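You operate a simulated robot arm through the tools that you are given. There is no shell and no other tool.

Carry out the task below with a simulated robot arm. There is one attempt and no reset: what you move stays moved.

Task
Crank the fondant on the roller machine down to 4 mm, then set the gap back to 20.
Fine: 6 mm first, then 4 mm; leave it on the sliding board.

Only the result counts: the job must be done as asked and must still hold three seconds after the hand-in. Knocking over, shifting, dropping, spilling or breaking anything else fails it.

Robot
A 6-joint arm with a two-finger gripper, on a carriage that runs on a rail from [-249, -106] to [1904, 811] (x, y) and turns from -166 to 166 degrees about z. Base frame: it is fixed where the carriage stands at the start and does not move with it; the origin is on the floor, on the carriage's upright axis, x ahead of it, y to its left, z up. Units: mm, degrees, N and s.
With the tool pointing down near the work surface it reaches from about 180 to 900 mm from the robot's upright axis, wherever it stands. Its first joint turns from -166.0 to 166.0 degrees. Places, roughly: blue fondant disc [3250, 250, 1000]; crank [2300, 400, 1000]; gap dial [2300, 200, 1100]; pink fondant disc [2250, 250, 1000]; white fondant disc [3250, 250, 1000]. Payload 2.54 kg.
Tool frame: the origin (TCP) lies between the finger pads and is the grasp point; the fingertips stand 23 mm ahead of it; z points along the fingers, y is the line along which they close. The gripper opens to 126 mm; its body begins 82 mm behind the TCP.
Orientation is told as [roll, pitch, yaw] about the base's x, y, z axes, in that order, counted from this pose: with the fingers straight down and closing along the base's y, the tool's x points along the base's -x, its y along +y and its z along -z.

Tools
- The arm moves only by the tool arm_command. Its argument "motion" is a list of rows, each a list of 7 numbers: the opening, from 0 (shut) to 1 (fully open), then the shift along the base's x, y, z in cm, then the turn, a rotation vector about the base's x, y, z in degrees. In form: [[hand, x, y, z, wx, wy, wz], ...]. A call has 1 to 20 rows; each row shifts and turns the commanded pose from where the row before left it. Rows are played at 5 a second. More than 50 mm and 8.6 degrees between two rows, or a gripper value outside its range, and nothing of the call is played. A pose out of reach is approached as far as the arm can. The call stops where the force on the tool passes 90 N (or 10 N more than at its start, if that is more) or the arm is blocked; 0.2 s more then pass. The fingers move at their own pace (about 84.2 mm/s each) and stop on an object; they squeeze with about 40 N. The grip force told is the motor's: it shows also when the fingers shut on nothing. Time passes only in rows, and 0.2 s behind the last, so rows that do not move let the fingers close. The reply holds the time, the measured pose of the TCP, the force on the tool along the base axes, the opening and the grip force, in the units named above and with some noise, with the torque about the TCP (base axes, N m) and any sound that the robot's microphone picked up.
- Cameras (640 x 400 px; columns grow to the right, rows downward): "scene" is now at [67.4, 175.7, 1431.9]; the picture's right is [-0.28, -0.96, 0.00], its down [-0.48, 0.14, -0.87] and it looks along [0.83, -0.24, -0.50] (base axes); focal length 289 px, centre (320, 200). "wrist" rides on the gripper at [82, 14, -122] in the tool frame; the picture's right is [-0.17, 0.99, 0.00], its down [-0.79, -0.13, -0.60] and it looks along [-0.59, -0.10, 0.80] (tool axes); focal length 243 px, centre (320, 200). There is no depth. A picture from a camera that has moved, and an enlarged one, comes with that camera's place and axes in the base frame and with its lens.
- grab_frame(camera): a new picture of that camera. It takes no simulated time.
- slide_trunk(by): moves the trunk up (or, below 0, down) by that many mm; the arm and the scene camera ride with it, the base frame stays. It gives what a move gives, with no picture.
- roll_base(legs): drives the robot by 1 to 6 legs, each [ahead, left, turn to the left] in mm, mm and degrees, along the robot's own axes; the way and the turn of a leg run together, so that a leg with both is an arc; at most 1500 mm and 180 degrees a leg. The arm and the cameras ride along, it lands a little off, and it stops where it bumps. It keeps to its track: a leg is cut to what the track allows. It gives what a move gives.
- aim_head(pan, tilt): turns the head with the scene camera to pan (to the left, within 120 degrees either way) and tilt (down, from -29 to 69), counted from straight ahead of the robot. It gives what a move gives.
- enlarge(camera, box): a new picture of the part [left, top, right, bottom] of that camera's present view, enlarged. It takes no simulated time.
- finish_job(): hands the job in; it is judged then, once.

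Nothing tells you exact positions but the pictures and the camera data. Unless the task says otherwise, let go and move clear before handing in.

The tools are called after "Emit:" as a command line: name --pt "numbers of a row" for each row, then --argument value for the rest, lists and objects as JSON in quotes. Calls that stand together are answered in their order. arm_command: Moves the arm, as the interface text tells. Its arguments: {"type":"object","properties":{"motion":{"type":"array","items":{"type":"array","items":{"type":"number"}}}},"required":["motion"]} The other tools are called the same way: slide_trunk (by) moves the trunk up or down; roll_base (legs) drives the base; aim_head (pan, tilt) turns the head that bears the scene camera; grab_frame (camera) takes a picture; enlarge (camera, box) takes an enlarged picture of a part of a camera's view; finish_job () hands the job in.

At the start:

```text
time: 0.0
eef_pos: [517.4, -201.6, 1225.8]
orientation: [0.1, 0.1, 0.0]
ft_force: [0.2, 0.0, 0.2]
moment: [0.0, -0.03, 0.01]
width: 125.9
finger_force: 0.0
trunk travel left (down, up): [-225.0, 265.0]
robot x, y, heading: [-0.3, -0.6, 0.2]
head pan, tilt (commanded): [-16.1, 30.1]
```

scene: 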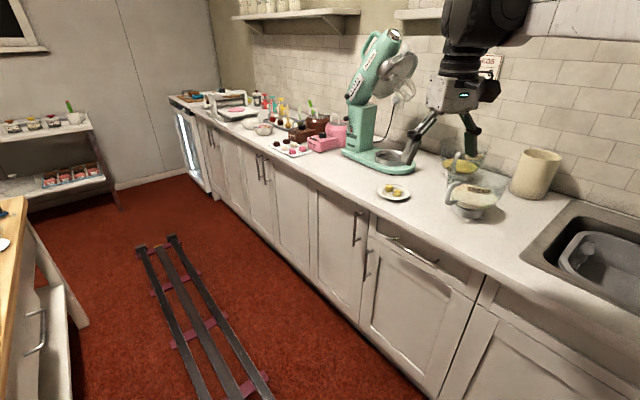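
wrist: 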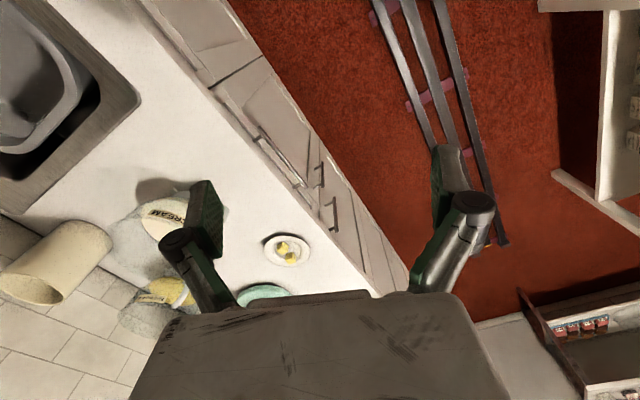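

I see a long counter running alongside the rail. What looks like the roller machine is at its far end, near [2300, 300], and I'll look at that area enlarged before driving.

Emit:
enlarge --camera "scene" --box '[160, 70, 360, 180]'

Emit:
grab_frame --camera "scene"

```text
3.20 times, centred on (260, 125) of scene
camera zoom: at [67.4, 175.7, 1431.9], right [-0.28, -0.96, 0.0], down [-0.48, 0.14, -0.87], along [0.83, -0.24, -0.5], focal length 924 px, centre (512, 440)
```

zoom: 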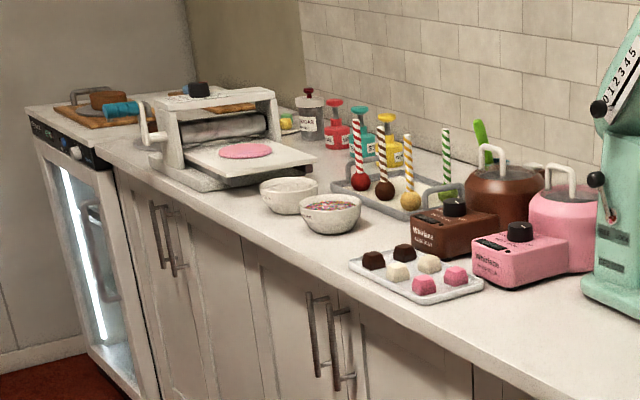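

```text
taken
camera scene: at [67.4, 175.7, 1431.9], right [-0.28, -0.96, 0.0], down [-0.48, 0.14, -0.87], along [0.83, -0.24, -0.5], focal length 289 px, centre (320, 200)
```

scene: 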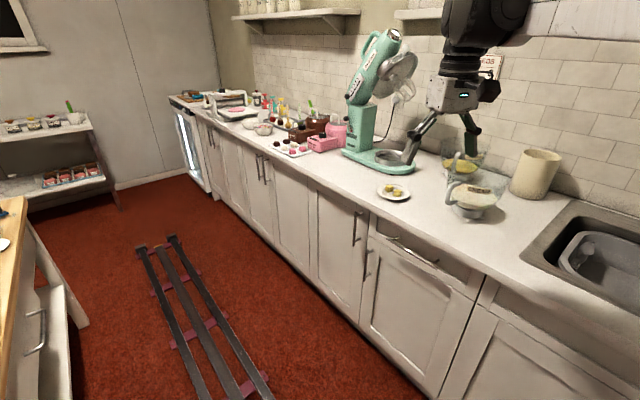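

The machine stands at the far end of the counter, with its board and the pink disc facing us and its crank on the aisle side. The arm hangs about 390 mm to the side of the rail, clear of the mixer, so I'll drive most of the way along the rail and look again.

Emit:
roll_base --legs '[[1200, 506, 0]]'

Emit:
aim_head --pan -30 --tilt 30

Emit:
grab_frame --camera "scene"

```text
time: 6.6
eef_pos: [1728.2, 309.6, 1224.5]
orientation: [0.0, 0.0, -0.6]
ft_force: [0.5, -0.2, 0.1]
moment: [-0.03, 0.01, 0.0]
width: 126.0
finger_force: 0.1
trunk travel left (down, up): [-225.0, 265.0]
robot x, y, heading: [1212.4, 516.0, -0.3]
head pan, tilt (commanded): [-16.1, 30.1]
```

```text
time: 7.4
eef_pos: [1728.4, 309.2, 1225.5]
orientation: [0.0, 0.0, -0.6]
ft_force: [0.0, -0.7, 0.0]
moment: [0.04, -0.02, -0.02]
width: 125.8
finger_force: 0.1
trunk travel left (down, up): [-225.0, 265.0]
robot x, y, heading: [1214.5, 514.6, -0.4]
head pan, tilt (commanded): [-30.0, 30.0]
```

```text
taken
camera scene: at [1273.1, 671.4, 1432.0], right [-0.51, -0.86, 0.0], down [-0.43, 0.25, -0.87], along [0.75, -0.44, -0.5], focal length 289 px, centre (320, 200)
```

scene: 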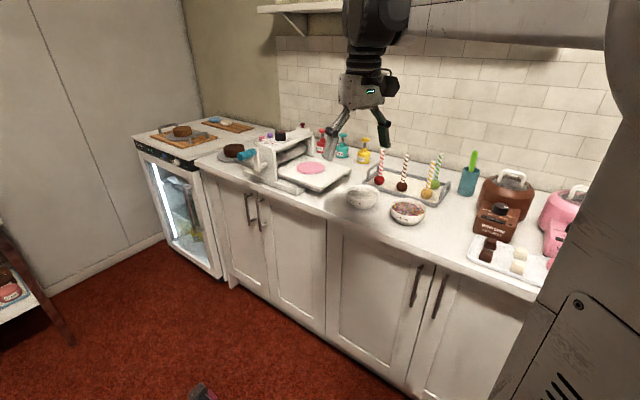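

Emit:
enlarge --camera "scene" --box '[200, 110, 380, 210]'

```text
3.56 times, centred on (290, 160) of scene
camera zoom: at [1273.1, 671.4, 1432.0], right [-0.51, -0.86, 0.0], down [-0.43, 0.25, -0.87], along [0.75, -0.44, -0.5], focal length 1027 px, centre (427, 342)
```

zoom: 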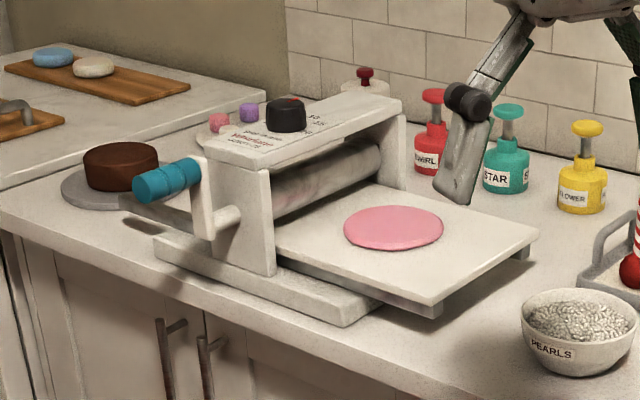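

The pink disc lies on the sliding board, the black dial with its scale is on the top plate, and the teal crank handle is on the aisle side. I'll raise the trunk for clearance, drive further along the rail and look again from closer.

Emit:
slide_trunk --by 120

Emit:
roll_base --legs '[[413, 179, 0]]'

Emit:
aim_head --pan -45 --tilt 40

Emit:
grab_frame --camera "scene"

Emit:
grab_frame --camera "wrist"

```text
time: 8.9
eef_pos: [1728.4, 308.8, 1344.7]
orientation: [-0.1, 0.0, -0.5]
ft_force: [-0.7, 0.1, -0.1]
moment: [0.0, 0.04, 0.05]
width: 125.9
finger_force: 0.1
trunk travel left (down, up): [-345.0, 145.0]
robot x, y, heading: [1211.8, 516.9, -0.7]
head pan, tilt (commanded): [-30.0, 30.0]
```

```text
time: 11.6
eef_pos: [2132.9, 479.4, 1346.4]
orientation: [0.0, 0.1, -0.9]
ft_force: [0.2, -0.4, 0.9]
moment: [-0.02, -0.02, -0.01]
width: 126.0
finger_force: 0.1
trunk travel left (down, up): [-345.0, 145.0]
robot x, y, heading: [1615.3, 692.6, -1.1]
head pan, tilt (commanded): [-30.0, 30.0]
```

```text
time: 12.3
eef_pos: [2132.8, 480.0, 1345.6]
orientation: [0.0, 0.0, -0.9]
ft_force: [-0.1, 0.7, -0.9]
moment: [0.01, -0.03, 0.0]
width: 125.8
finger_force: 0.2
trunk travel left (down, up): [-345.0, 145.0]
robot x, y, heading: [1615.5, 691.2, -0.9]
head pan, tilt (commanded): [-45.0, 40.0]
```

```text
taken
camera scene: at [1674.6, 838.7, 1546.8], right [-0.58, -0.81, 0.0], down [-0.45, 0.32, -0.84], along [0.68, -0.49, -0.55], focal length 289 px, centre (320, 200)
```

scene: 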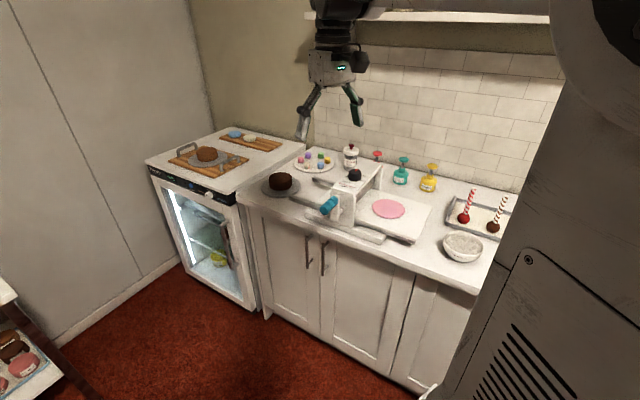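

```text
taken
camera wrist: at [2051.8, 495.8, 1466.7], right [0.18, 0.98, 0.0], down [0.79, -0.14, 0.6], along [0.59, -0.11, -0.8], focal length 243 px, centre (320, 200)
```

wrist: 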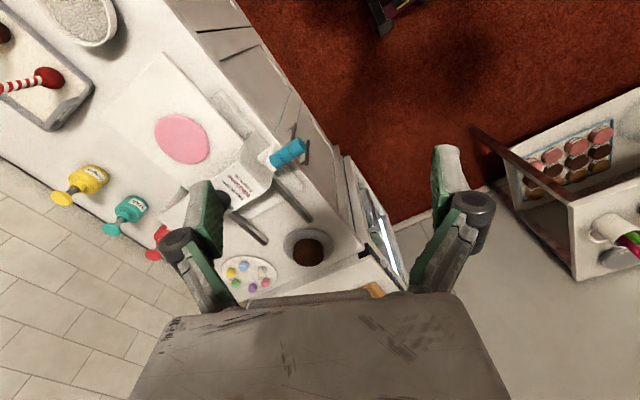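

The machine is now well in view from both cameras, with a cake on a turntable just behind it. I'll enlarge both views to read the dial and see how the crank is built.

Emit:
enlarge --camera "scene" --box '[250, 130, 450, 255]'

Emit:
enlarge --camera "scene" --box '[310, 150, 390, 220]'

Emit:
enlarge --camera "wrist" --box '[140, 60, 340, 250]'

```text
3.20 times, centred on (350, 192) of scene
camera zoom: at [1674.6, 838.7, 1546.8], right [-0.58, -0.81, 0.0], down [-0.45, 0.32, -0.84], along [0.68, -0.49, -0.55], focal length 924 px, centre (224, 224)
```

zoom: 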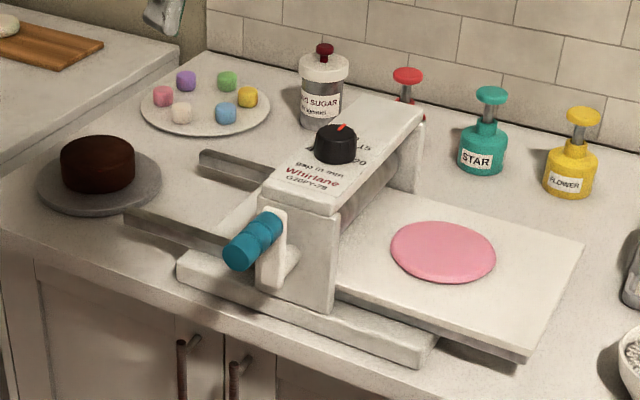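

```text
5.71 times, centred on (350, 185) of scene
camera zoom: at [1674.6, 838.7, 1546.8], right [-0.58, -0.81, 0.0], down [-0.45, 0.32, -0.84], along [0.68, -0.49, -0.55], focal length 1650 px, centre (149, 286)
```

zoom: 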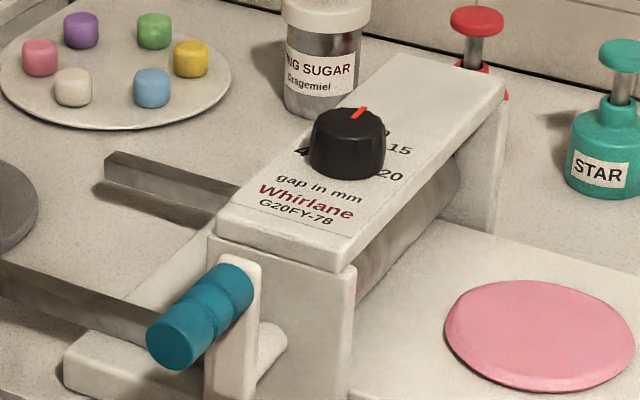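

```text
2.11 times, centred on (240, 155) of wrist
camera zoom: at [2051.8, 495.8, 1466.7], right [0.18, 0.98, 0.0], down [0.79, -0.14, 0.6], along [0.59, -0.11, -0.8], focal length 511 px, centre (488, 295)
```

zoom: 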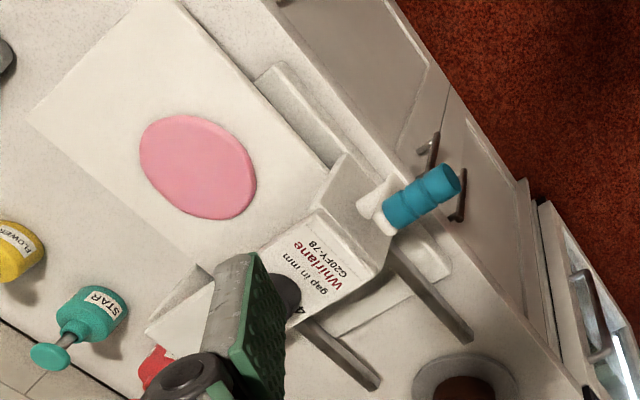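

The crank handle is near [2230, 405, 1069], the disc near [2204, 161, 965] and the dial near [2277, 269, 1116]. I'll drive on to near the rail end, which puts the machine about 500–650 mm from the robot, and then look down at the dial.

Emit:
roll_base --legs '[[265, 118, 0]]'

Emit:
aim_head --pan -64 --tilt 42

Emit:
grab_frame --camera "scene"

Emit:
grab_frame --camera "wrist"

```text
time: 14.3
eef_pos: [2401.2, 594.7, 1345.2]
orientation: [0.0, 0.0, -0.7]
ft_force: [0.1, 0.0, 1.0]
moment: [-0.04, 0.02, 0.04]
width: 125.8
finger_force: 0.0
trunk travel left (down, up): [-345.0, 145.0]
robot x, y, heading: [1886.6, 805.2, -0.7]
head pan, tilt (commanded): [-45.0, 40.0]
```

```text
time: 15.2
eef_pos: [2401.5, 594.4, 1344.4]
orientation: [0.0, -0.1, -0.7]
ft_force: [0.1, -0.1, 0.0]
moment: [0.0, -0.01, 0.0]
width: 126.2
finger_force: 0.1
trunk travel left (down, up): [-345.0, 145.0]
robot x, y, heading: [1886.9, 801.5, -0.7]
head pan, tilt (commanded): [-64.0, 42.0]
```

```text
taken
camera scene: at [1941.3, 952.8, 1546.4], right [-0.58, -0.82, 0.0], down [-0.45, 0.32, -0.83], along [0.68, -0.48, -0.55], focal length 289 px, centre (320, 200)
```

scene: 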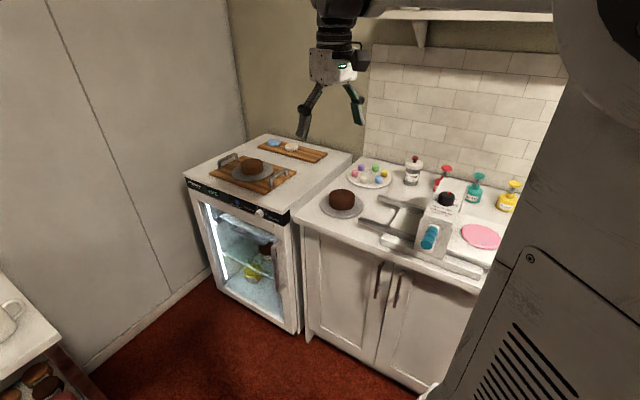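

```text
taken
camera wrist: at [2319.3, 610.9, 1466.7], right [0.18, 0.98, 0.0], down [0.79, -0.14, 0.6], along [0.59, -0.11, -0.8], focal length 243 px, centre (320, 200)
```

wrist: 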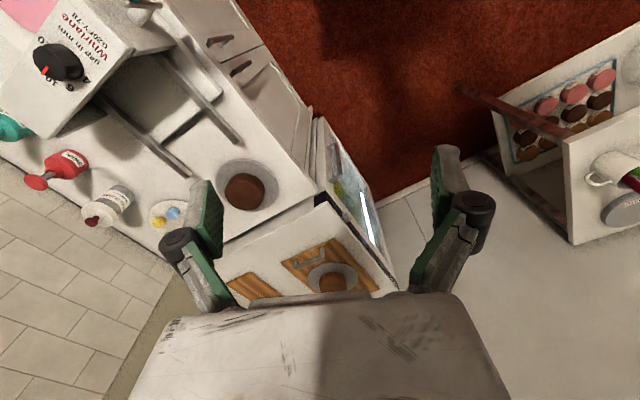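

The head stops at about 35° right, probably blocked by the arm, so I'll turn the robot instead. First I'll enlarge the dial in the wrist view to read its scale.

Emit:
enlarge --camera "wrist" --box '[0, 0, 160, 140]'

Emit:
enlarge --camera "scene" --box '[340, 150, 530, 290]'

```text
2.86 times, centred on (80, 70) of wrist
camera zoom: at [2319.3, 610.9, 1466.7], right [0.18, 0.98, 0.0], down [0.79, -0.14, 0.6], along [0.59, -0.11, -0.8], focal length 693 px, centre (1006, 571)
```

zoom: 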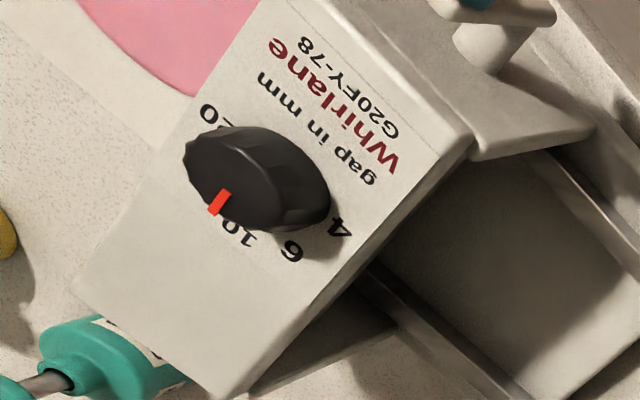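

```text
2.86 times, centred on (435, 220) of scene
camera zoom: at [1941.3, 952.8, 1546.4], right [-0.58, -0.82, 0.0], down [-0.45, 0.32, -0.83], along [0.68, -0.48, -0.55], focal length 825 px, centre (-9, 143)
```

zoom: 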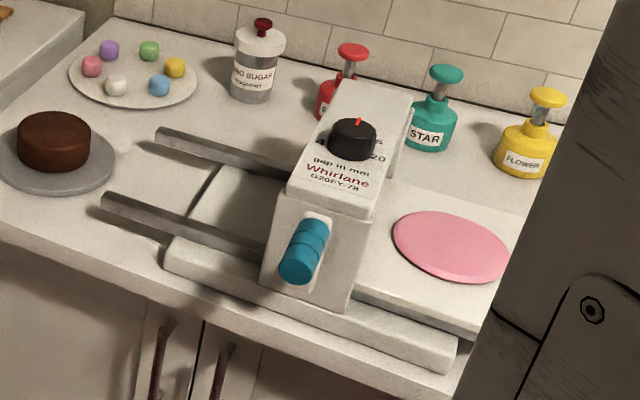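

The dial scale reads 4, 6, 10, 15, 20, and the red pointer now sits between 10 and 15. I'll turn the robot towards the counter so the head camera faces the machine.

Emit:
roll_base --legs '[[0, 0, -50]]'

Emit:
aim_head --pan -16 --tilt 42

Emit:
grab_frame --camera "scene"

Emit:
grab_frame --camera "wrist"

```text
time: 17.8
eef_pos: [2052.6, 273.8, 1345.8]
orientation: [-0.1, -0.1, -51.2]
ft_force: [-0.2, 0.9, 0.1]
moment: [0.0, -0.03, 0.04]
width: 126.2
finger_force: 0.0
trunk travel left (down, up): [-345.0, 145.0]
robot x, y, heading: [1887.6, 802.3, -51.2]
head pan, tilt (commanded): [-64.0, 42.0]
```

```text
time: 19.0
eef_pos: [2051.9, 272.5, 1344.9]
orientation: [0.0, 0.0, -51.2]
ft_force: [-0.1, 0.9, 0.4]
moment: [-0.02, 0.0, 0.01]
width: 125.9
finger_force: 0.0
trunk travel left (down, up): [-345.0, 145.0]
robot x, y, heading: [1884.7, 802.5, -51.3]
head pan, tilt (commanded): [-16.0, 42.0]
```

```text
taken
camera scene: at [2062.1, 867.6, 1533.7], right [-0.92, -0.39, 0.0], down [-0.26, 0.62, -0.74], along [0.29, -0.69, -0.67], focal length 289 px, centre (320, 200)
```

scene: 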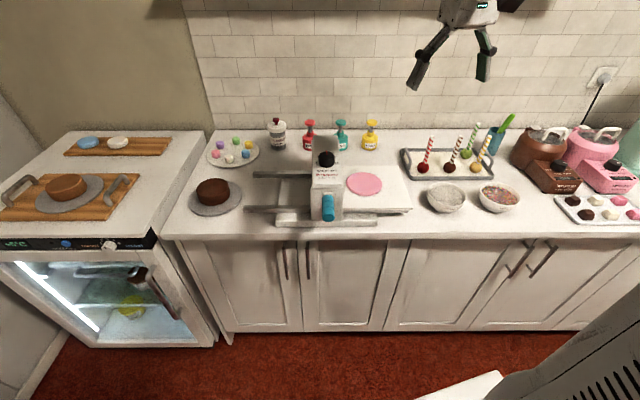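

```text
taken
camera wrist: at [2012.1, 346.8, 1466.7], right [0.87, 0.49, 0.0], down [0.39, -0.7, 0.6], along [0.29, -0.52, -0.8], focal length 243 px, centre (320, 200)
```

wrist: 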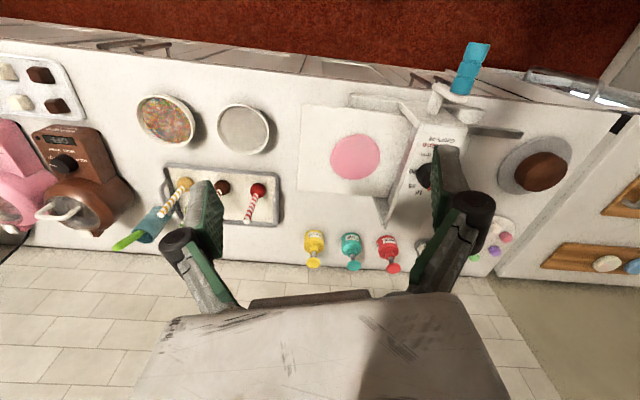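

The scene camera now faces the machine squarely. I'll enlarge the machine and the dial to get exact positions.

Emit:
enlarge --camera "scene" --box '[240, 130, 420, 240]'

Emit:
enlarge --camera "scene" --box '[295, 140, 355, 230]'

Emit:
enlarge --camera "wrist" --box '[290, 30, 510, 240]'

```text
3.56 times, centred on (330, 185) of scene
camera zoom: at [2062.1, 867.6, 1533.7], right [-0.92, -0.39, 0.0], down [-0.26, 0.62, -0.74], along [0.29, -0.69, -0.67], focal length 1027 px, centre (284, 253)
```

zoom: 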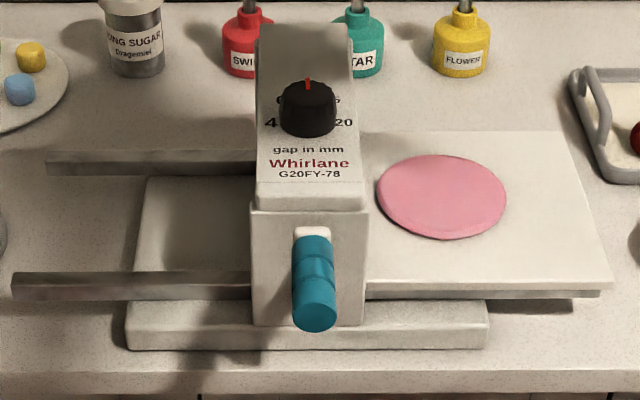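

```text
4.44 times, centred on (325, 185) of scene
camera zoom: at [2062.1, 867.6, 1533.7], right [-0.92, -0.39, 0.0], down [-0.26, 0.62, -0.74], along [0.29, -0.69, -0.67], focal length 1283 px, centre (298, 267)
```

zoom: 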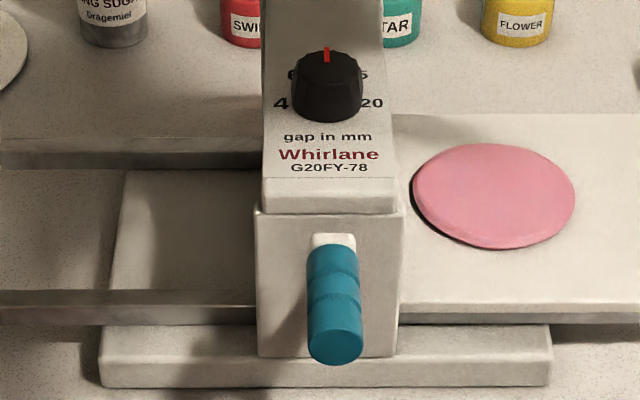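

```text
1.90 times, centred on (400, 135) of wrist
camera zoom: at [2012.1, 346.8, 1466.7], right [0.87, 0.49, 0.0], down [0.39, -0.7, 0.6], along [0.29, -0.52, -0.8], focal length 462 px, centre (168, 324)
```

zoom: 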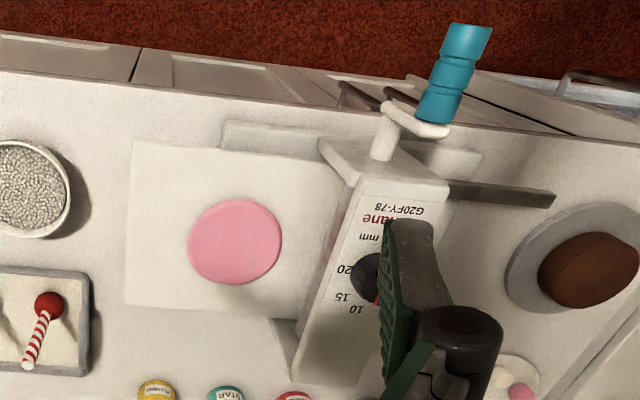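

The pointer looks to be straight up, towards the wall, at about the 10 mark. I'll bring the wrist camera above the dial to check that and find its exact centre.

Emit:
arm_command --pt "1 3.26 2.1 -1.0 0 0 0" --pt "1 3.26 2.1 -1.2 0 0 0" --pt "1 3.26 2.1 -1.5 0 0 0" --pt "1 3.26 2.1 -1.5 0 0 0" --pt "1 3.26 2.1 -1.5 0 0 0" --pt "1 0 0 0 0 0 0"

Emit:
grab_frame --camera "wrist"

Emit:
grab_frame --camera "scene"

```text
time: 20.4
eef_pos: [2216.9, 379.3, 1273.6]
orientation: [0.1, 0.0, -51.2]
ft_force: [-0.5, 1.2, 0.0]
moment: [0.0, 0.04, 0.02]
width: 126.0
finger_force: 0.0
trunk travel left (down, up): [-345.0, 145.0]
robot x, y, heading: [1886.5, 804.3, -50.9]
head pan, tilt (commanded): [-16.0, 42.0]
```

```text
taken
camera wrist: at [2175.0, 453.4, 1396.8], right [0.87, 0.49, 0.0], down [0.39, -0.7, 0.6], along [0.29, -0.52, -0.8], focal length 243 px, centre (320, 200)
```

wrist: 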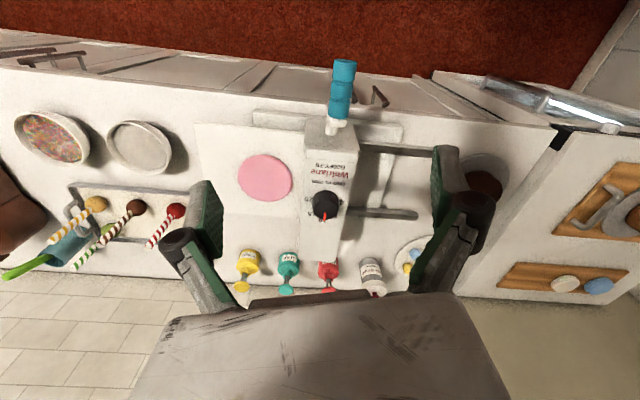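

```text
taken
camera scene: at [2062.4, 867.7, 1533.7], right [-0.92, -0.39, 0.0], down [-0.26, 0.62, -0.74], along [0.29, -0.69, -0.67], focal length 289 px, centre (320, 200)
```

scene: 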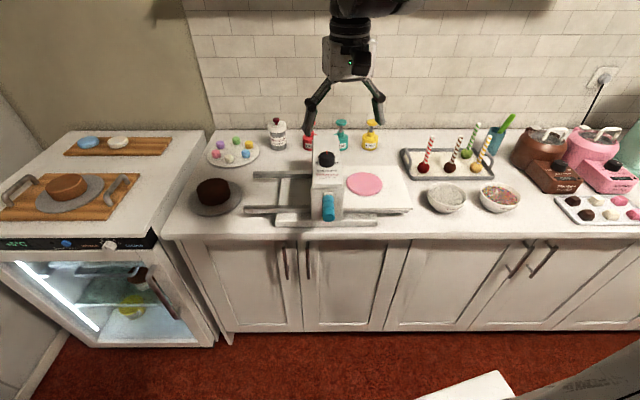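

Emit:
enlarge --camera "wrist" --box '[286, 150, 366, 250]'

Emit:
enlarge --camera "wrist" --box '[190, 50, 420, 250]'

```text
4.00 times, centred on (326, 200) of wrist
camera zoom: at [2175.0, 453.4, 1396.8], right [0.87, 0.49, 0.0], down [0.39, -0.7, 0.6], along [0.29, -0.52, -0.8], focal length 970 px, centre (296, 200)
```

zoom: 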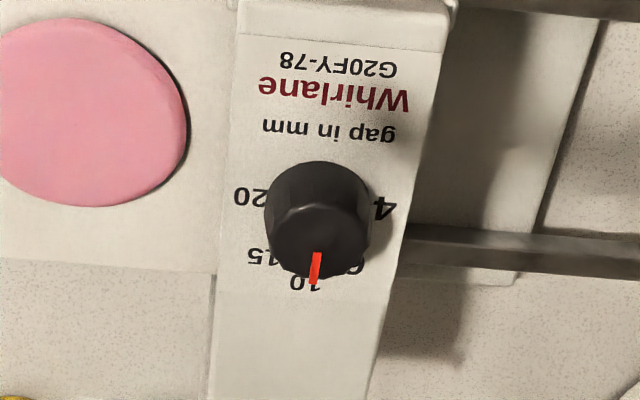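

```text
2.00 times, centred on (305, 150) of wrist
camera zoom: at [2175.0, 453.4, 1396.8], right [0.87, 0.49, 0.0], down [0.39, -0.7, 0.6], along [0.29, -0.52, -0.8], focal length 485 px, centre (350, 300)
```

zoom: 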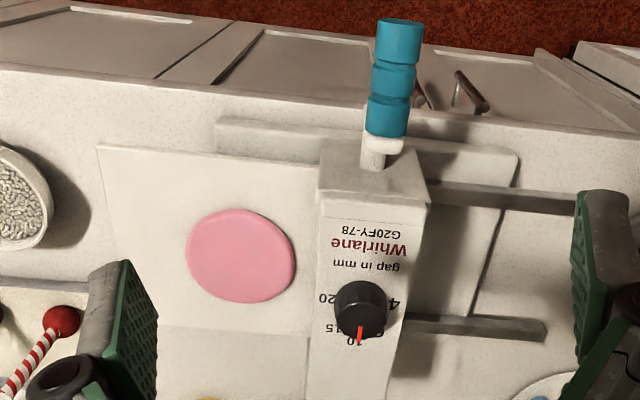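

From two views I place the knob's top centre near [2302, 245, 1096], about 39 mm across, with the pointer at 10. The handle's middle is near [2235, 404, 1061]. I'll bring the tool above the knob with the fingers pointing down and check with the wrist camera, which looks at the grasp point.

Emit:
arm_command --pt "1 2.0 -3.3 0 0 0 -3.2" --pt "1 2.1 -3.35 -1.0 0 0 -3.2" --pt "1 2.1 -3.35 -2.5 0 0 -3.2" --pt "1 2.1 -3.35 -2.5 0 0 -3.2" --pt "1 0 0 -2.3 0 0 -3.2" --pt "1 0 0 0 0 0 0"

Emit:
grab_frame --camera "wrist"

Emit:
enlarge --camera "scene" --box '[265, 90, 405, 230]'

```text
time: 21.8
eef_pos: [2298.1, 244.9, 1193.5]
orientation: [0.0, 0.0, -67.3]
ft_force: [0.3, 0.9, -0.1]
moment: [-0.05, -0.01, 0.0]
width: 126.0
finger_force: 0.1
trunk travel left (down, up): [-345.0, 145.0]
robot x, y, heading: [1888.5, 805.5, -51.4]
head pan, tilt (commanded): [-16.0, 42.0]
```

```text
taken
camera wrist: at [2278.4, 327.2, 1315.9], right [0.97, 0.23, 0.0], down [0.18, -0.78, 0.6], along [0.14, -0.58, -0.8], focal length 243 px, centre (320, 200)
```

wrist: 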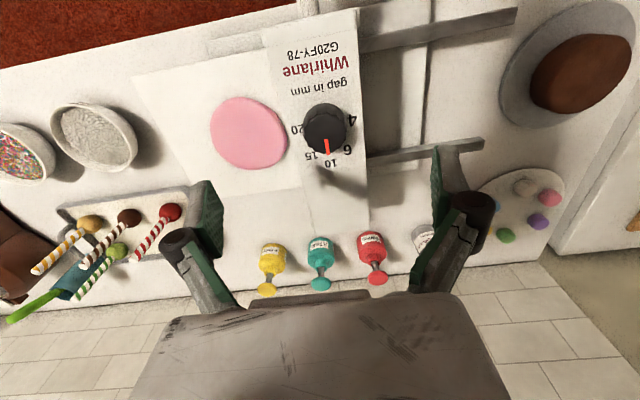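

```text
2.86 times, centred on (335, 160) of scene
camera zoom: at [2061.8, 868.2, 1533.8], right [-0.92, -0.39, 0.0], down [-0.26, 0.62, -0.74], along [0.29, -0.69, -0.67], focal length 825 px, centre (277, 314)
```

zoom: 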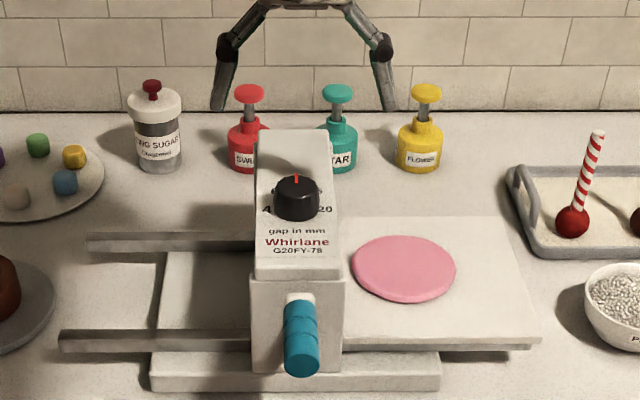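

Emit:
enlarge --camera "wrist" --box '[270, 80, 380, 180]'

```text
4.00 times, centred on (325, 130) of wrist
camera zoom: at [2278.4, 327.2, 1315.9], right [0.97, 0.23, 0.0], down [0.18, -0.78, 0.6], along [0.14, -0.58, -0.8], focal length 970 px, centre (300, 480)
```

zoom: 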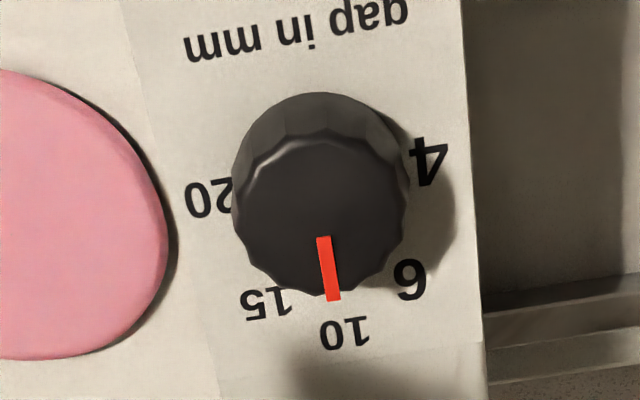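

The pointer is at 10, and the labels sit at about 90°/45°/0/−45/−90° for 4/6/10/15/20, so counter-clockwise from above closes the gap. I put the knob axis at about [2304, 242], with its top near z = 1091. I'll lower the tool partway with a narrower opening and check the centring.

Emit:
arm_command --pt "0.65 0.25 -0.15 -1.5 0 0 0" --pt "0.65 0.25 -0.15 -2.0 0 0 0" --pt "0.65 0 0 -2.0 0 0 0" --pt "0.65 0 0 -1.3 0 0 0" --pt "0.65 0 0 0 0 0 0"

Emit:
grab_frame --camera "wrist"

Emit:
enlarge --camera "scene" --box '[275, 100, 385, 200]'

```text
time: 23.0
eef_pos: [2304.5, 242.7, 1128.0]
orientation: [0.0, 0.0, -67.2]
ft_force: [-0.5, -0.7, 0.1]
moment: [0.0, -0.01, -0.02]
width: 81.7
finger_force: 0.1
trunk travel left (down, up): [-345.0, 145.0]
robot x, y, heading: [1885.5, 804.8, -51.3]
head pan, tilt (commanded): [-16.0, 42.0]
```

```text
taken
camera wrist: at [2284.4, 324.4, 1249.0], right [0.97, 0.23, 0.0], down [0.18, -0.78, 0.6], along [0.14, -0.58, -0.8], focal length 243 px, centre (320, 200)
```

wrist: 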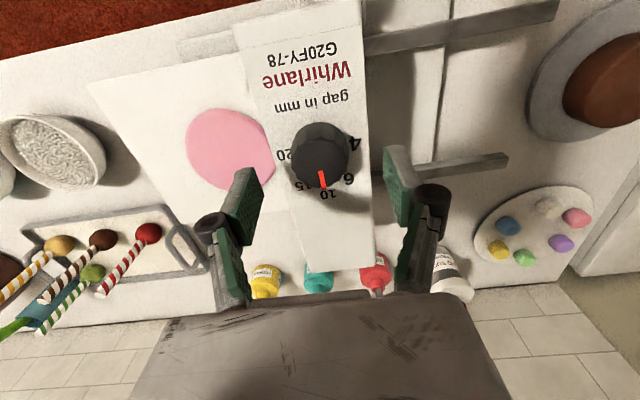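

```text
4.00 times, centred on (330, 150) of scene
camera zoom: at [2062.2, 867.6, 1533.7], right [-0.92, -0.39, 0.0], down [-0.26, 0.62, -0.74], along [0.29, -0.69, -0.67], focal length 1155 px, centre (280, 400)
```

zoom: 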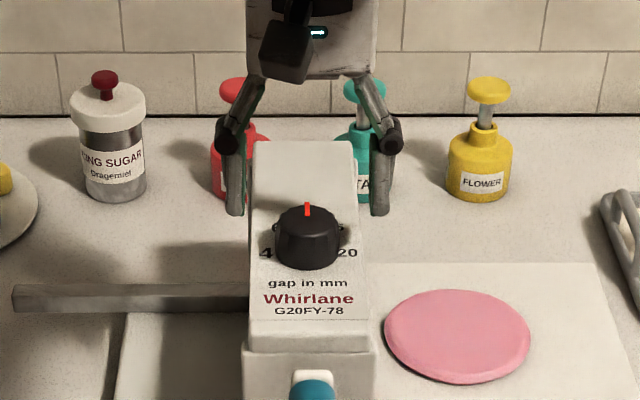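

Emit:
enlarge --camera "wrist" --box '[240, 100, 400, 220]'

```text
3.33 times, centred on (320, 160) of wrist
camera zoom: at [2284.4, 324.4, 1249.0], right [0.97, 0.23, 0.0], down [0.18, -0.78, 0.6], along [0.14, -0.58, -0.8], focal length 809 px, centre (320, 333)
```

zoom: 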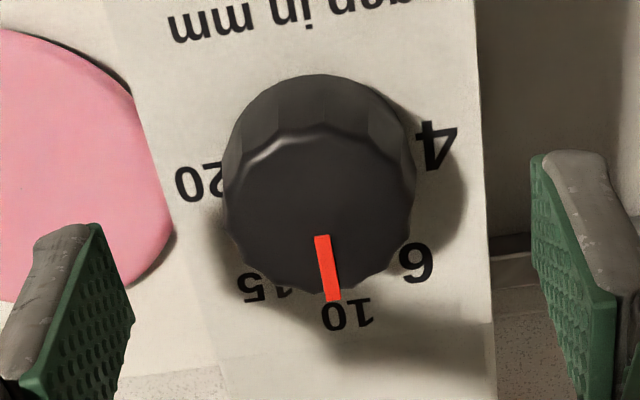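

The knob axis comes out at [2304, 241] with its top at z ≈ 1089, which is within about 1.5 mm of the tool. I'll lower the last stretch slowly and close on the knob.

Emit:
arm_command --pt "0.65 -0.05 -0.15 -1.0 0 0 0" --pt "0.65 0 0 -1.0 0 0 0" --pt "0.65 0 0 -0.8 0 0 0" --pt "0.65 0 0 0 0 0 0" --pt "0.45 0 0 0 0 0 0" --pt "0.3 0 0 0 0 0 0" --pt "0.2 0 0 0 0 0 0" --pt "0.2 0 0 0 0 0 0"

Emit:
grab_frame --camera "wrist"

Emit:
enlarge --camera "scene" --box '[275, 100, 385, 200]'

```text
time: 24.8
eef_pos: [2304.1, 241.1, 1099.3]
orientation: [0.0, 0.0, -67.3]
ft_force: [3.0, 0.6, -0.7]
moment: [-0.02, -0.14, -0.01]
width: 43.1
finger_force: 45.3
trunk travel left (down, up): [-345.0, 145.0]
robot x, y, heading: [1886.4, 802.4, -51.4]
head pan, tilt (commanded): [-16.0, 42.0]
```

```text
taken
camera wrist: at [2284.6, 322.6, 1220.8], right [0.97, 0.23, 0.0], down [0.18, -0.78, 0.6], along [0.14, -0.58, -0.8], focal length 243 px, centre (320, 200)
```

wrist: 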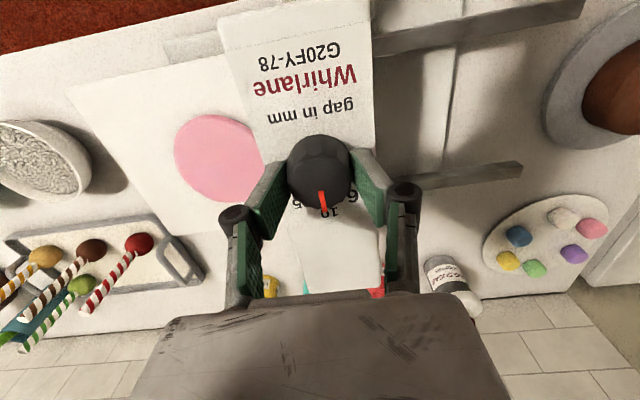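

```text
4.00 times, centred on (330, 150) of scene
camera zoom: at [2062.4, 867.8, 1533.7], right [-0.92, -0.39, 0.0], down [-0.26, 0.62, -0.74], along [0.29, -0.69, -0.67], focal length 1155 px, centre (280, 400)
```

zoom: 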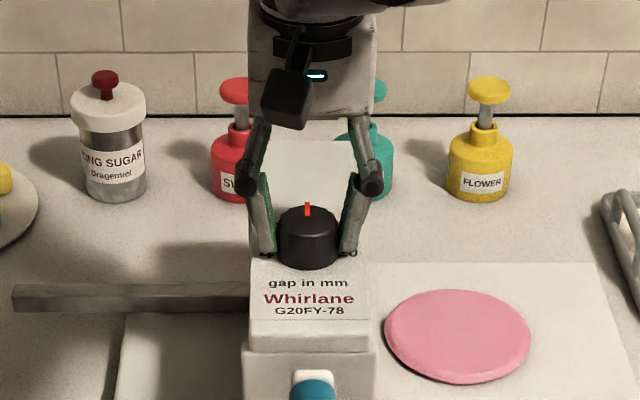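

The knob is gripped at 43 mm with hardly any side force. I'll turn it counter-clockwise a little first to feel the torque and listen for detents.

Emit:
arm_command --pt "0.2 0 0 0 0 0 5" --pt "0.2 0 0 0 0 0 5" --pt "0.2 0 0 0 0 0 5" --pt "0.2 0 0 0 0 0 0"

Emit:
enlarge --camera "scene" --box '[275, 100, 385, 200]'

```text
time: 25.8
eef_pos: [2304.0, 240.7, 1098.7]
orientation: [0.0, 0.0, -52.2]
ft_force: [7.1, 3.1, 2.7]
moment: [0.04, -0.31, -0.03]
width: 42.8
finger_force: 44.6
trunk travel left (down, up): [-345.0, 145.0]
robot x, y, heading: [1883.5, 801.9, -51.0]
head pan, tilt (commanded): [-16.0, 42.0]
```

```text
4.00 times, centred on (330, 150) of scene
camera zoom: at [2062.6, 868.2, 1533.6], right [-0.92, -0.39, 0.0], down [-0.26, 0.62, -0.74], along [0.29, -0.69, -0.67], focal length 1155 px, centre (280, 400)
```

zoom: 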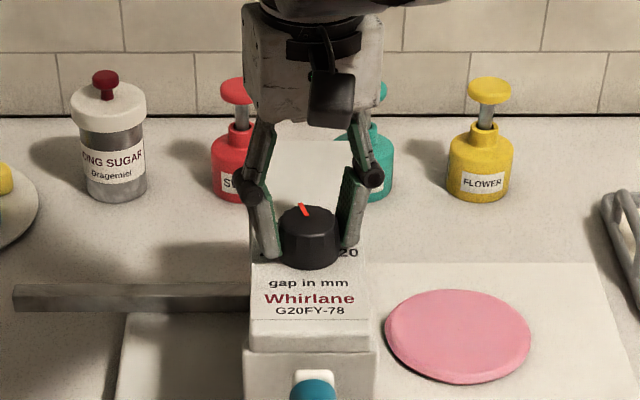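

The pointer follows the gripper freely. I'll keep turning, in small steps, to 45° in total.

Emit:
arm_command --pt "0.2 0 0 0 0 0 5" --pt "0.2 0 0 0 0 0 5" --pt "0.2 0 0 0 0 0 0"

Emit:
arm_command --pt "0.2 0 0 0 0 0 5" --pt "0.2 0 0 0 0 0 5" --pt "0.2 0 0 0 0 0 5" --pt "0.2 0 0 0 0 0 5" --pt "0.2 0 0 0 0 0 0"

Emit:
grab_frame --camera "wrist"

Emit:
enlarge --camera "scene" --box '[275, 100, 385, 200]'

```text
time: 26.6
eef_pos: [2304.7, 241.1, 1098.6]
orientation: [0.0, 0.1, -42.1]
ft_force: [8.9, 11.0, 1.2]
moment: [0.35, -0.24, -0.04]
width: 42.9
finger_force: 45.5
trunk travel left (down, up): [-345.0, 145.0]
robot x, y, heading: [1884.8, 804.5, -51.1]
head pan, tilt (commanded): [-16.0, 42.0]
```

```text
time: 27.8
eef_pos: [2305.4, 240.5, 1099.1]
orientation: [-0.1, 0.0, -22.2]
ft_force: [10.6, 18.6, -11.3]
moment: [0.01, -1.06, -0.04]
width: 43.0
finger_force: 45.1
trunk travel left (down, up): [-345.0, 145.0]
robot x, y, heading: [1885.5, 802.1, -51.3]
head pan, tilt (commanded): [-16.0, 42.0]
```

```text
taken
camera wrist: at [2233.7, 286.0, 1220.9], right [0.52, 0.85, 0.0], down [0.68, -0.42, 0.6], along [0.51, -0.31, -0.8], focal length 243 px, centre (320, 200)
```

wrist: 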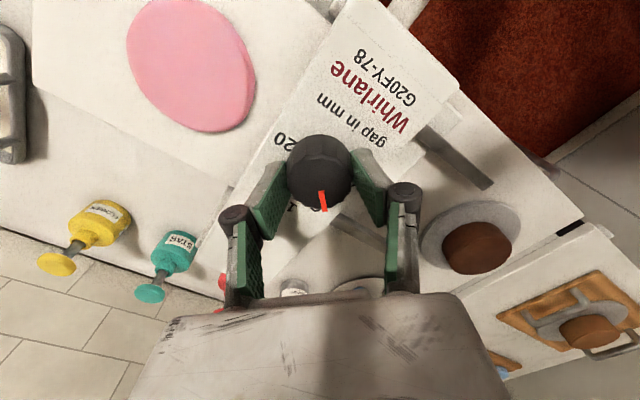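

```text
4.00 times, centred on (330, 150) of scene
camera zoom: at [2063.5, 868.8, 1533.4], right [-0.92, -0.39, 0.0], down [-0.26, 0.62, -0.74], along [0.29, -0.69, -0.67], focal length 1155 px, centre (280, 400)
```

zoom: 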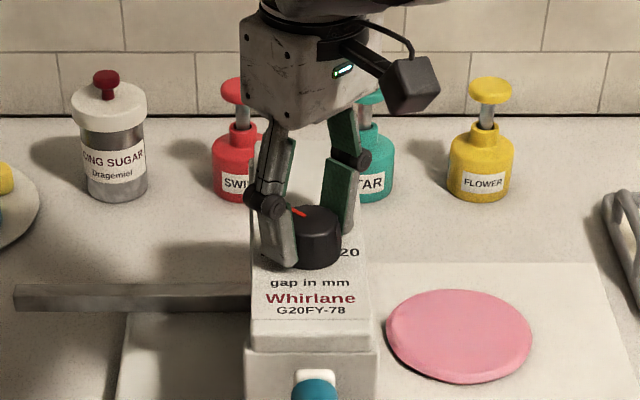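

The tool has turned 45°, with a modest side force because it isn't perfectly centred on the knob. I'll open, rise, and read the dial from above.

Emit:
arm_command --pt "0.65 0 0 0 0 0 0" --pt "0.65 0 0 0 0 0 0" --pt "0.65 0 0 3 0 0 0" --pt "0.65 0 0 4 0 0 0" --pt "0.65 0 0 0 0 0 0"

Emit:
enlarge --camera "wrist" --box '[240, 60, 400, 220]'

Emit:
enlarge --camera "scene" --box '[275, 100, 385, 200]'

```text
time: 29.0
eef_pos: [2303.2, 239.5, 1170.0]
orientation: [0.0, 0.0, -22.2]
ft_force: [-0.5, -0.2, -0.4]
moment: [-0.02, -0.01, -0.01]
width: 82.0
finger_force: 0.0
trunk travel left (down, up): [-345.0, 145.0]
robot x, y, heading: [1885.6, 802.8, -51.2]
head pan, tilt (commanded): [-16.0, 42.0]
```

```text
2.50 times, centred on (320, 140) of wrist
camera zoom: at [2232.0, 283.8, 1291.1], right [0.53, 0.85, 0.0], down [0.68, -0.42, 0.6], along [0.51, -0.31, -0.8], focal length 606 px, centre (320, 350)
```

zoom: 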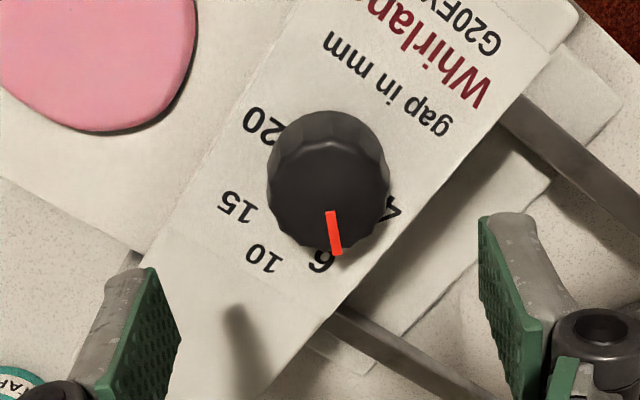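

```text
4.00 times, centred on (330, 150) of scene
camera zoom: at [2061.9, 868.0, 1533.7], right [-0.92, -0.39, 0.0], down [-0.26, 0.62, -0.74], along [0.29, -0.69, -0.67], focal length 1155 px, centre (280, 400)
```

zoom: 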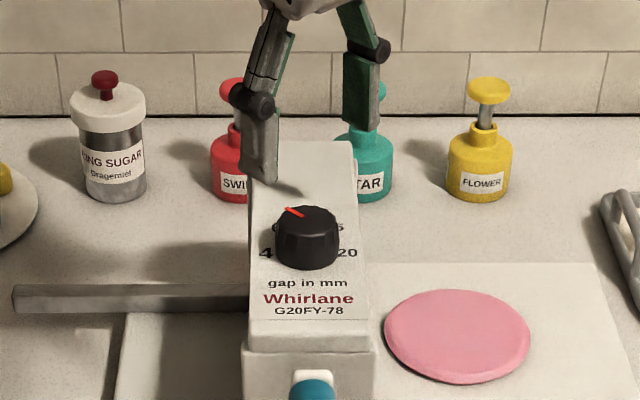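

The pointer is now on 6: the measured angle is about 44°, and the label spacing fits 45° steps. Next I need the crank's geometry, so I'll bring the wrist camera to the board side and look at the crank sideways.

Emit:
arm_command --pt "1 -2.2 2.5 0 0 0 7.5" --pt "1 -2.3 2.5 0 0 0 7.5" --pt "1 -2.3 2.5 0 0 0 7.5" --pt "1 -2.3 2.5 0 0 0 7.5" --pt "1 -2.3 2.5 -0.6 0 0 7.5" --pt "1 -2.3 2.5 -1.4 0 0 7.5" --pt "1 0 0 0 0 0 0"

Emit:
grab_frame --camera "wrist"

Emit:
enlarge --camera "wrist" --box '[230, 80, 410, 240]'

```text
time: 30.6
eef_pos: [2167.6, 392.9, 1149.6]
orientation: [0.0, 0.0, 22.9]
ft_force: [-0.8, 0.7, -0.7]
moment: [-0.06, -0.05, 0.01]
width: 126.1
finger_force: 0.2
trunk travel left (down, up): [-345.0, 145.0]
robot x, y, heading: [1885.9, 803.3, -51.1]
head pan, tilt (commanded): [-16.0, 42.0]
```

```text
taken
camera wrist: at [2086.5, 375.1, 1271.7], right [-0.23, 0.97, 0.0], down [0.78, 0.19, 0.6], along [0.58, 0.14, -0.8], focal length 243 px, centre (320, 200)
```

wrist: 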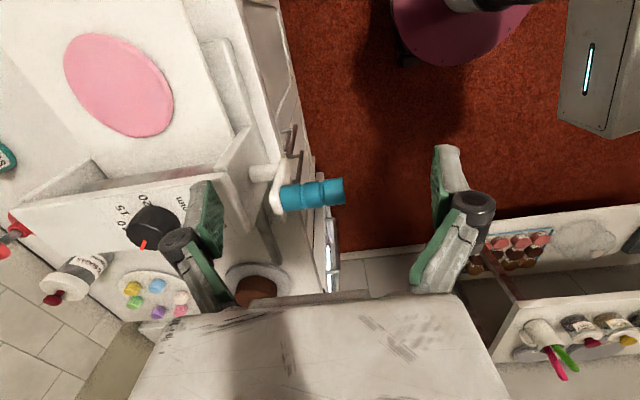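

```text
2.50 times, centred on (320, 160) of wrist
camera zoom: at [2086.5, 375.1, 1271.7], right [-0.23, 0.97, 0.0], down [0.78, 0.19, 0.6], along [0.58, 0.14, -0.8], focal length 606 px, centre (320, 300)
```

zoom: 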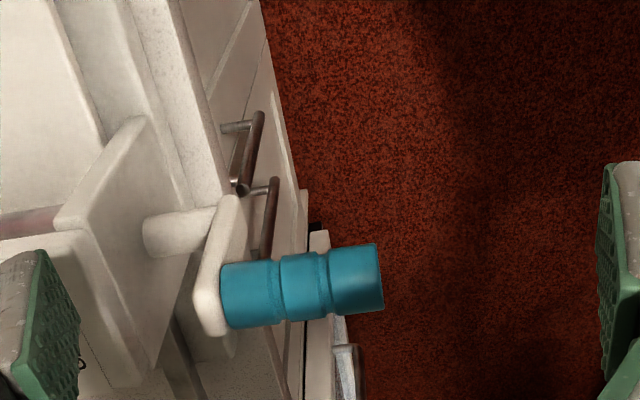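

The handle is a 29 mm cylinder running from about 141 to 207 mm out from the dial axis, centred at z ≈ 1061, with the shaft below it near z ≈ 990. I'll take a flatter side view to fix the shaft centre and crank radius.

Emit:
arm_command --pt "1 -1.8 -1.1 -2.0 2.9 -6.9 0" --pt "1 -1.8 -1.1 -2.0 2.9 -6.9 0" --pt "1 -1.8 -1.1 -2.0 2.9 -6.9 0" --pt "1 -1.8 -1.1 -2.0 2.9 -6.9 0" --pt "1 0 0 0 0 0 0"

Emit:
grab_frame --camera "wrist"

Emit:
enlarge --camera "wrist" --box '[200, 80, 400, 280]'

```text
time: 31.8
eef_pos: [2094.4, 344.5, 1068.8]
orientation: [0.1, -30.0, 22.9]
ft_force: [-0.4, 0.2, -0.6]
moment: [0.04, 0.0, 0.01]
width: 125.9
finger_force: 0.1
trunk travel left (down, up): [-345.0, 145.0]
robot x, y, heading: [1884.2, 801.8, -51.1]
head pan, tilt (commanded): [-16.0, 42.0]
```

```text
taken
camera wrist: at [1966.7, 307.4, 1132.9], right [-0.25, 0.96, 0.08], down [0.41, 0.03, 0.91], along [0.88, 0.26, -0.4], focal length 243 px, centre (320, 200)
```

wrist: 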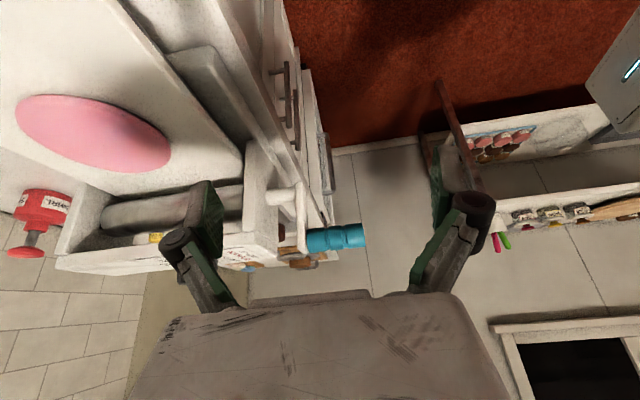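

```text
2.00 times, centred on (300, 180) of wrist
camera zoom: at [1966.7, 307.4, 1132.9], right [-0.25, 0.96, 0.08], down [0.41, 0.03, 0.91], along [0.88, 0.26, -0.4], focal length 485 px, centre (360, 240)
```

zoom: 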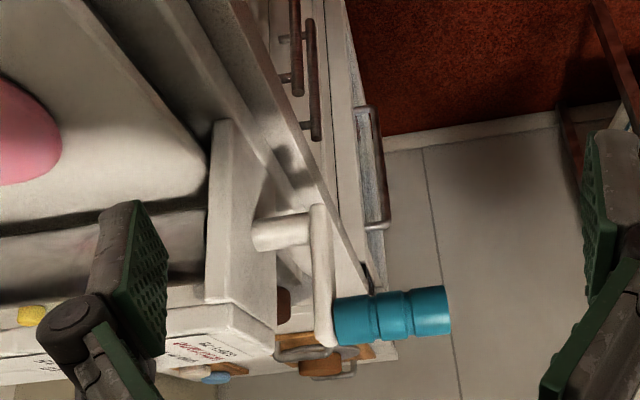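

The shaft centre is at z ≈ 994 with a crank radius of about 66 mm, and the crank stands at 12 o'clock. I'll go up and turn the tool so its fingers point down, tilted a bit towards the machine and closing along the machine's length, above the handle's outer half.

Emit:
arm_command --pt "1 0 0 3.5 -2.9 6.9 0" --pt "1 0 0 3.5 -2.9 6.9 0" --pt "1 0 0 3.3 -2.9 6.9 0" --pt "1 0 0 3.0 -2.9 6.9 0" --pt "1 1.24 0.63 0 0 0 -8.2" --pt "1 1.24 0.63 0 0 0 -8.2" --pt "1 1.24 0.63 0 0 0 -8.2" --pt "1 1.24 0.63 0 0 0 -8.2" --pt "1 1.24 0.63 0 0 0 -8.2" --pt "1 1.24 0.63 0 0 0 -8.2" --pt "0.5 1.24 0.63 0 0 0 -8.2" --pt "0.5 1.24 0.63 0 0 0 -8.2" --pt "0.5 1.24 0.63 0 0 0 -8.2" --pt "0.5 1.24 0.63 0 0 0 -8.2" --pt "0.5 1.22 0.65 0 0 0 -8.2" --pt "0.5 0 0 -2.0 -6.15 -2.57 0" --pt "0.5 0 0 -2.0 -6.15 -2.57 0" --pt "0.5 0 0 -2.0 -6.15 -2.57 0" --pt "0.5 0 0 0 0 0 0"

Emit:
grab_frame --camera "wrist"

Emit:
grab_frame --camera "scene"

```text
time: 35.8
eef_pos: [2232.2, 415.8, 1140.4]
orientation: [-0.1, -20.2, -67.3]
ft_force: [0.3, 0.0, 0.4]
moment: [-0.03, 0.0, 0.03]
width: 62.8
finger_force: 0.0
trunk travel left (down, up): [-345.0, 145.0]
robot x, y, heading: [1888.0, 803.9, -51.4]
head pan, tilt (commanded): [-16.0, 42.0]
```

```text
taken
camera wrist: at [2198.0, 532.0, 1228.2], right [0.97, 0.23, 0.06], down [0.08, -0.55, 0.83], along [0.23, -0.8, -0.55], focal length 243 px, centre (320, 200)
```

wrist: 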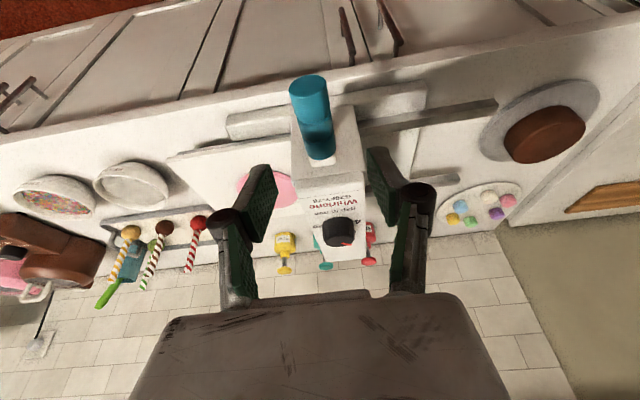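

```text
taken
camera scene: at [2062.1, 867.9, 1533.7], right [-0.92, -0.39, 0.0], down [-0.26, 0.62, -0.74], along [0.29, -0.69, -0.67], focal length 289 px, centre (320, 200)
```

scene: 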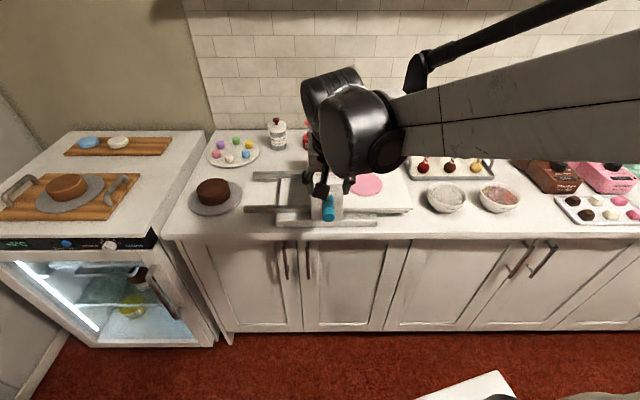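

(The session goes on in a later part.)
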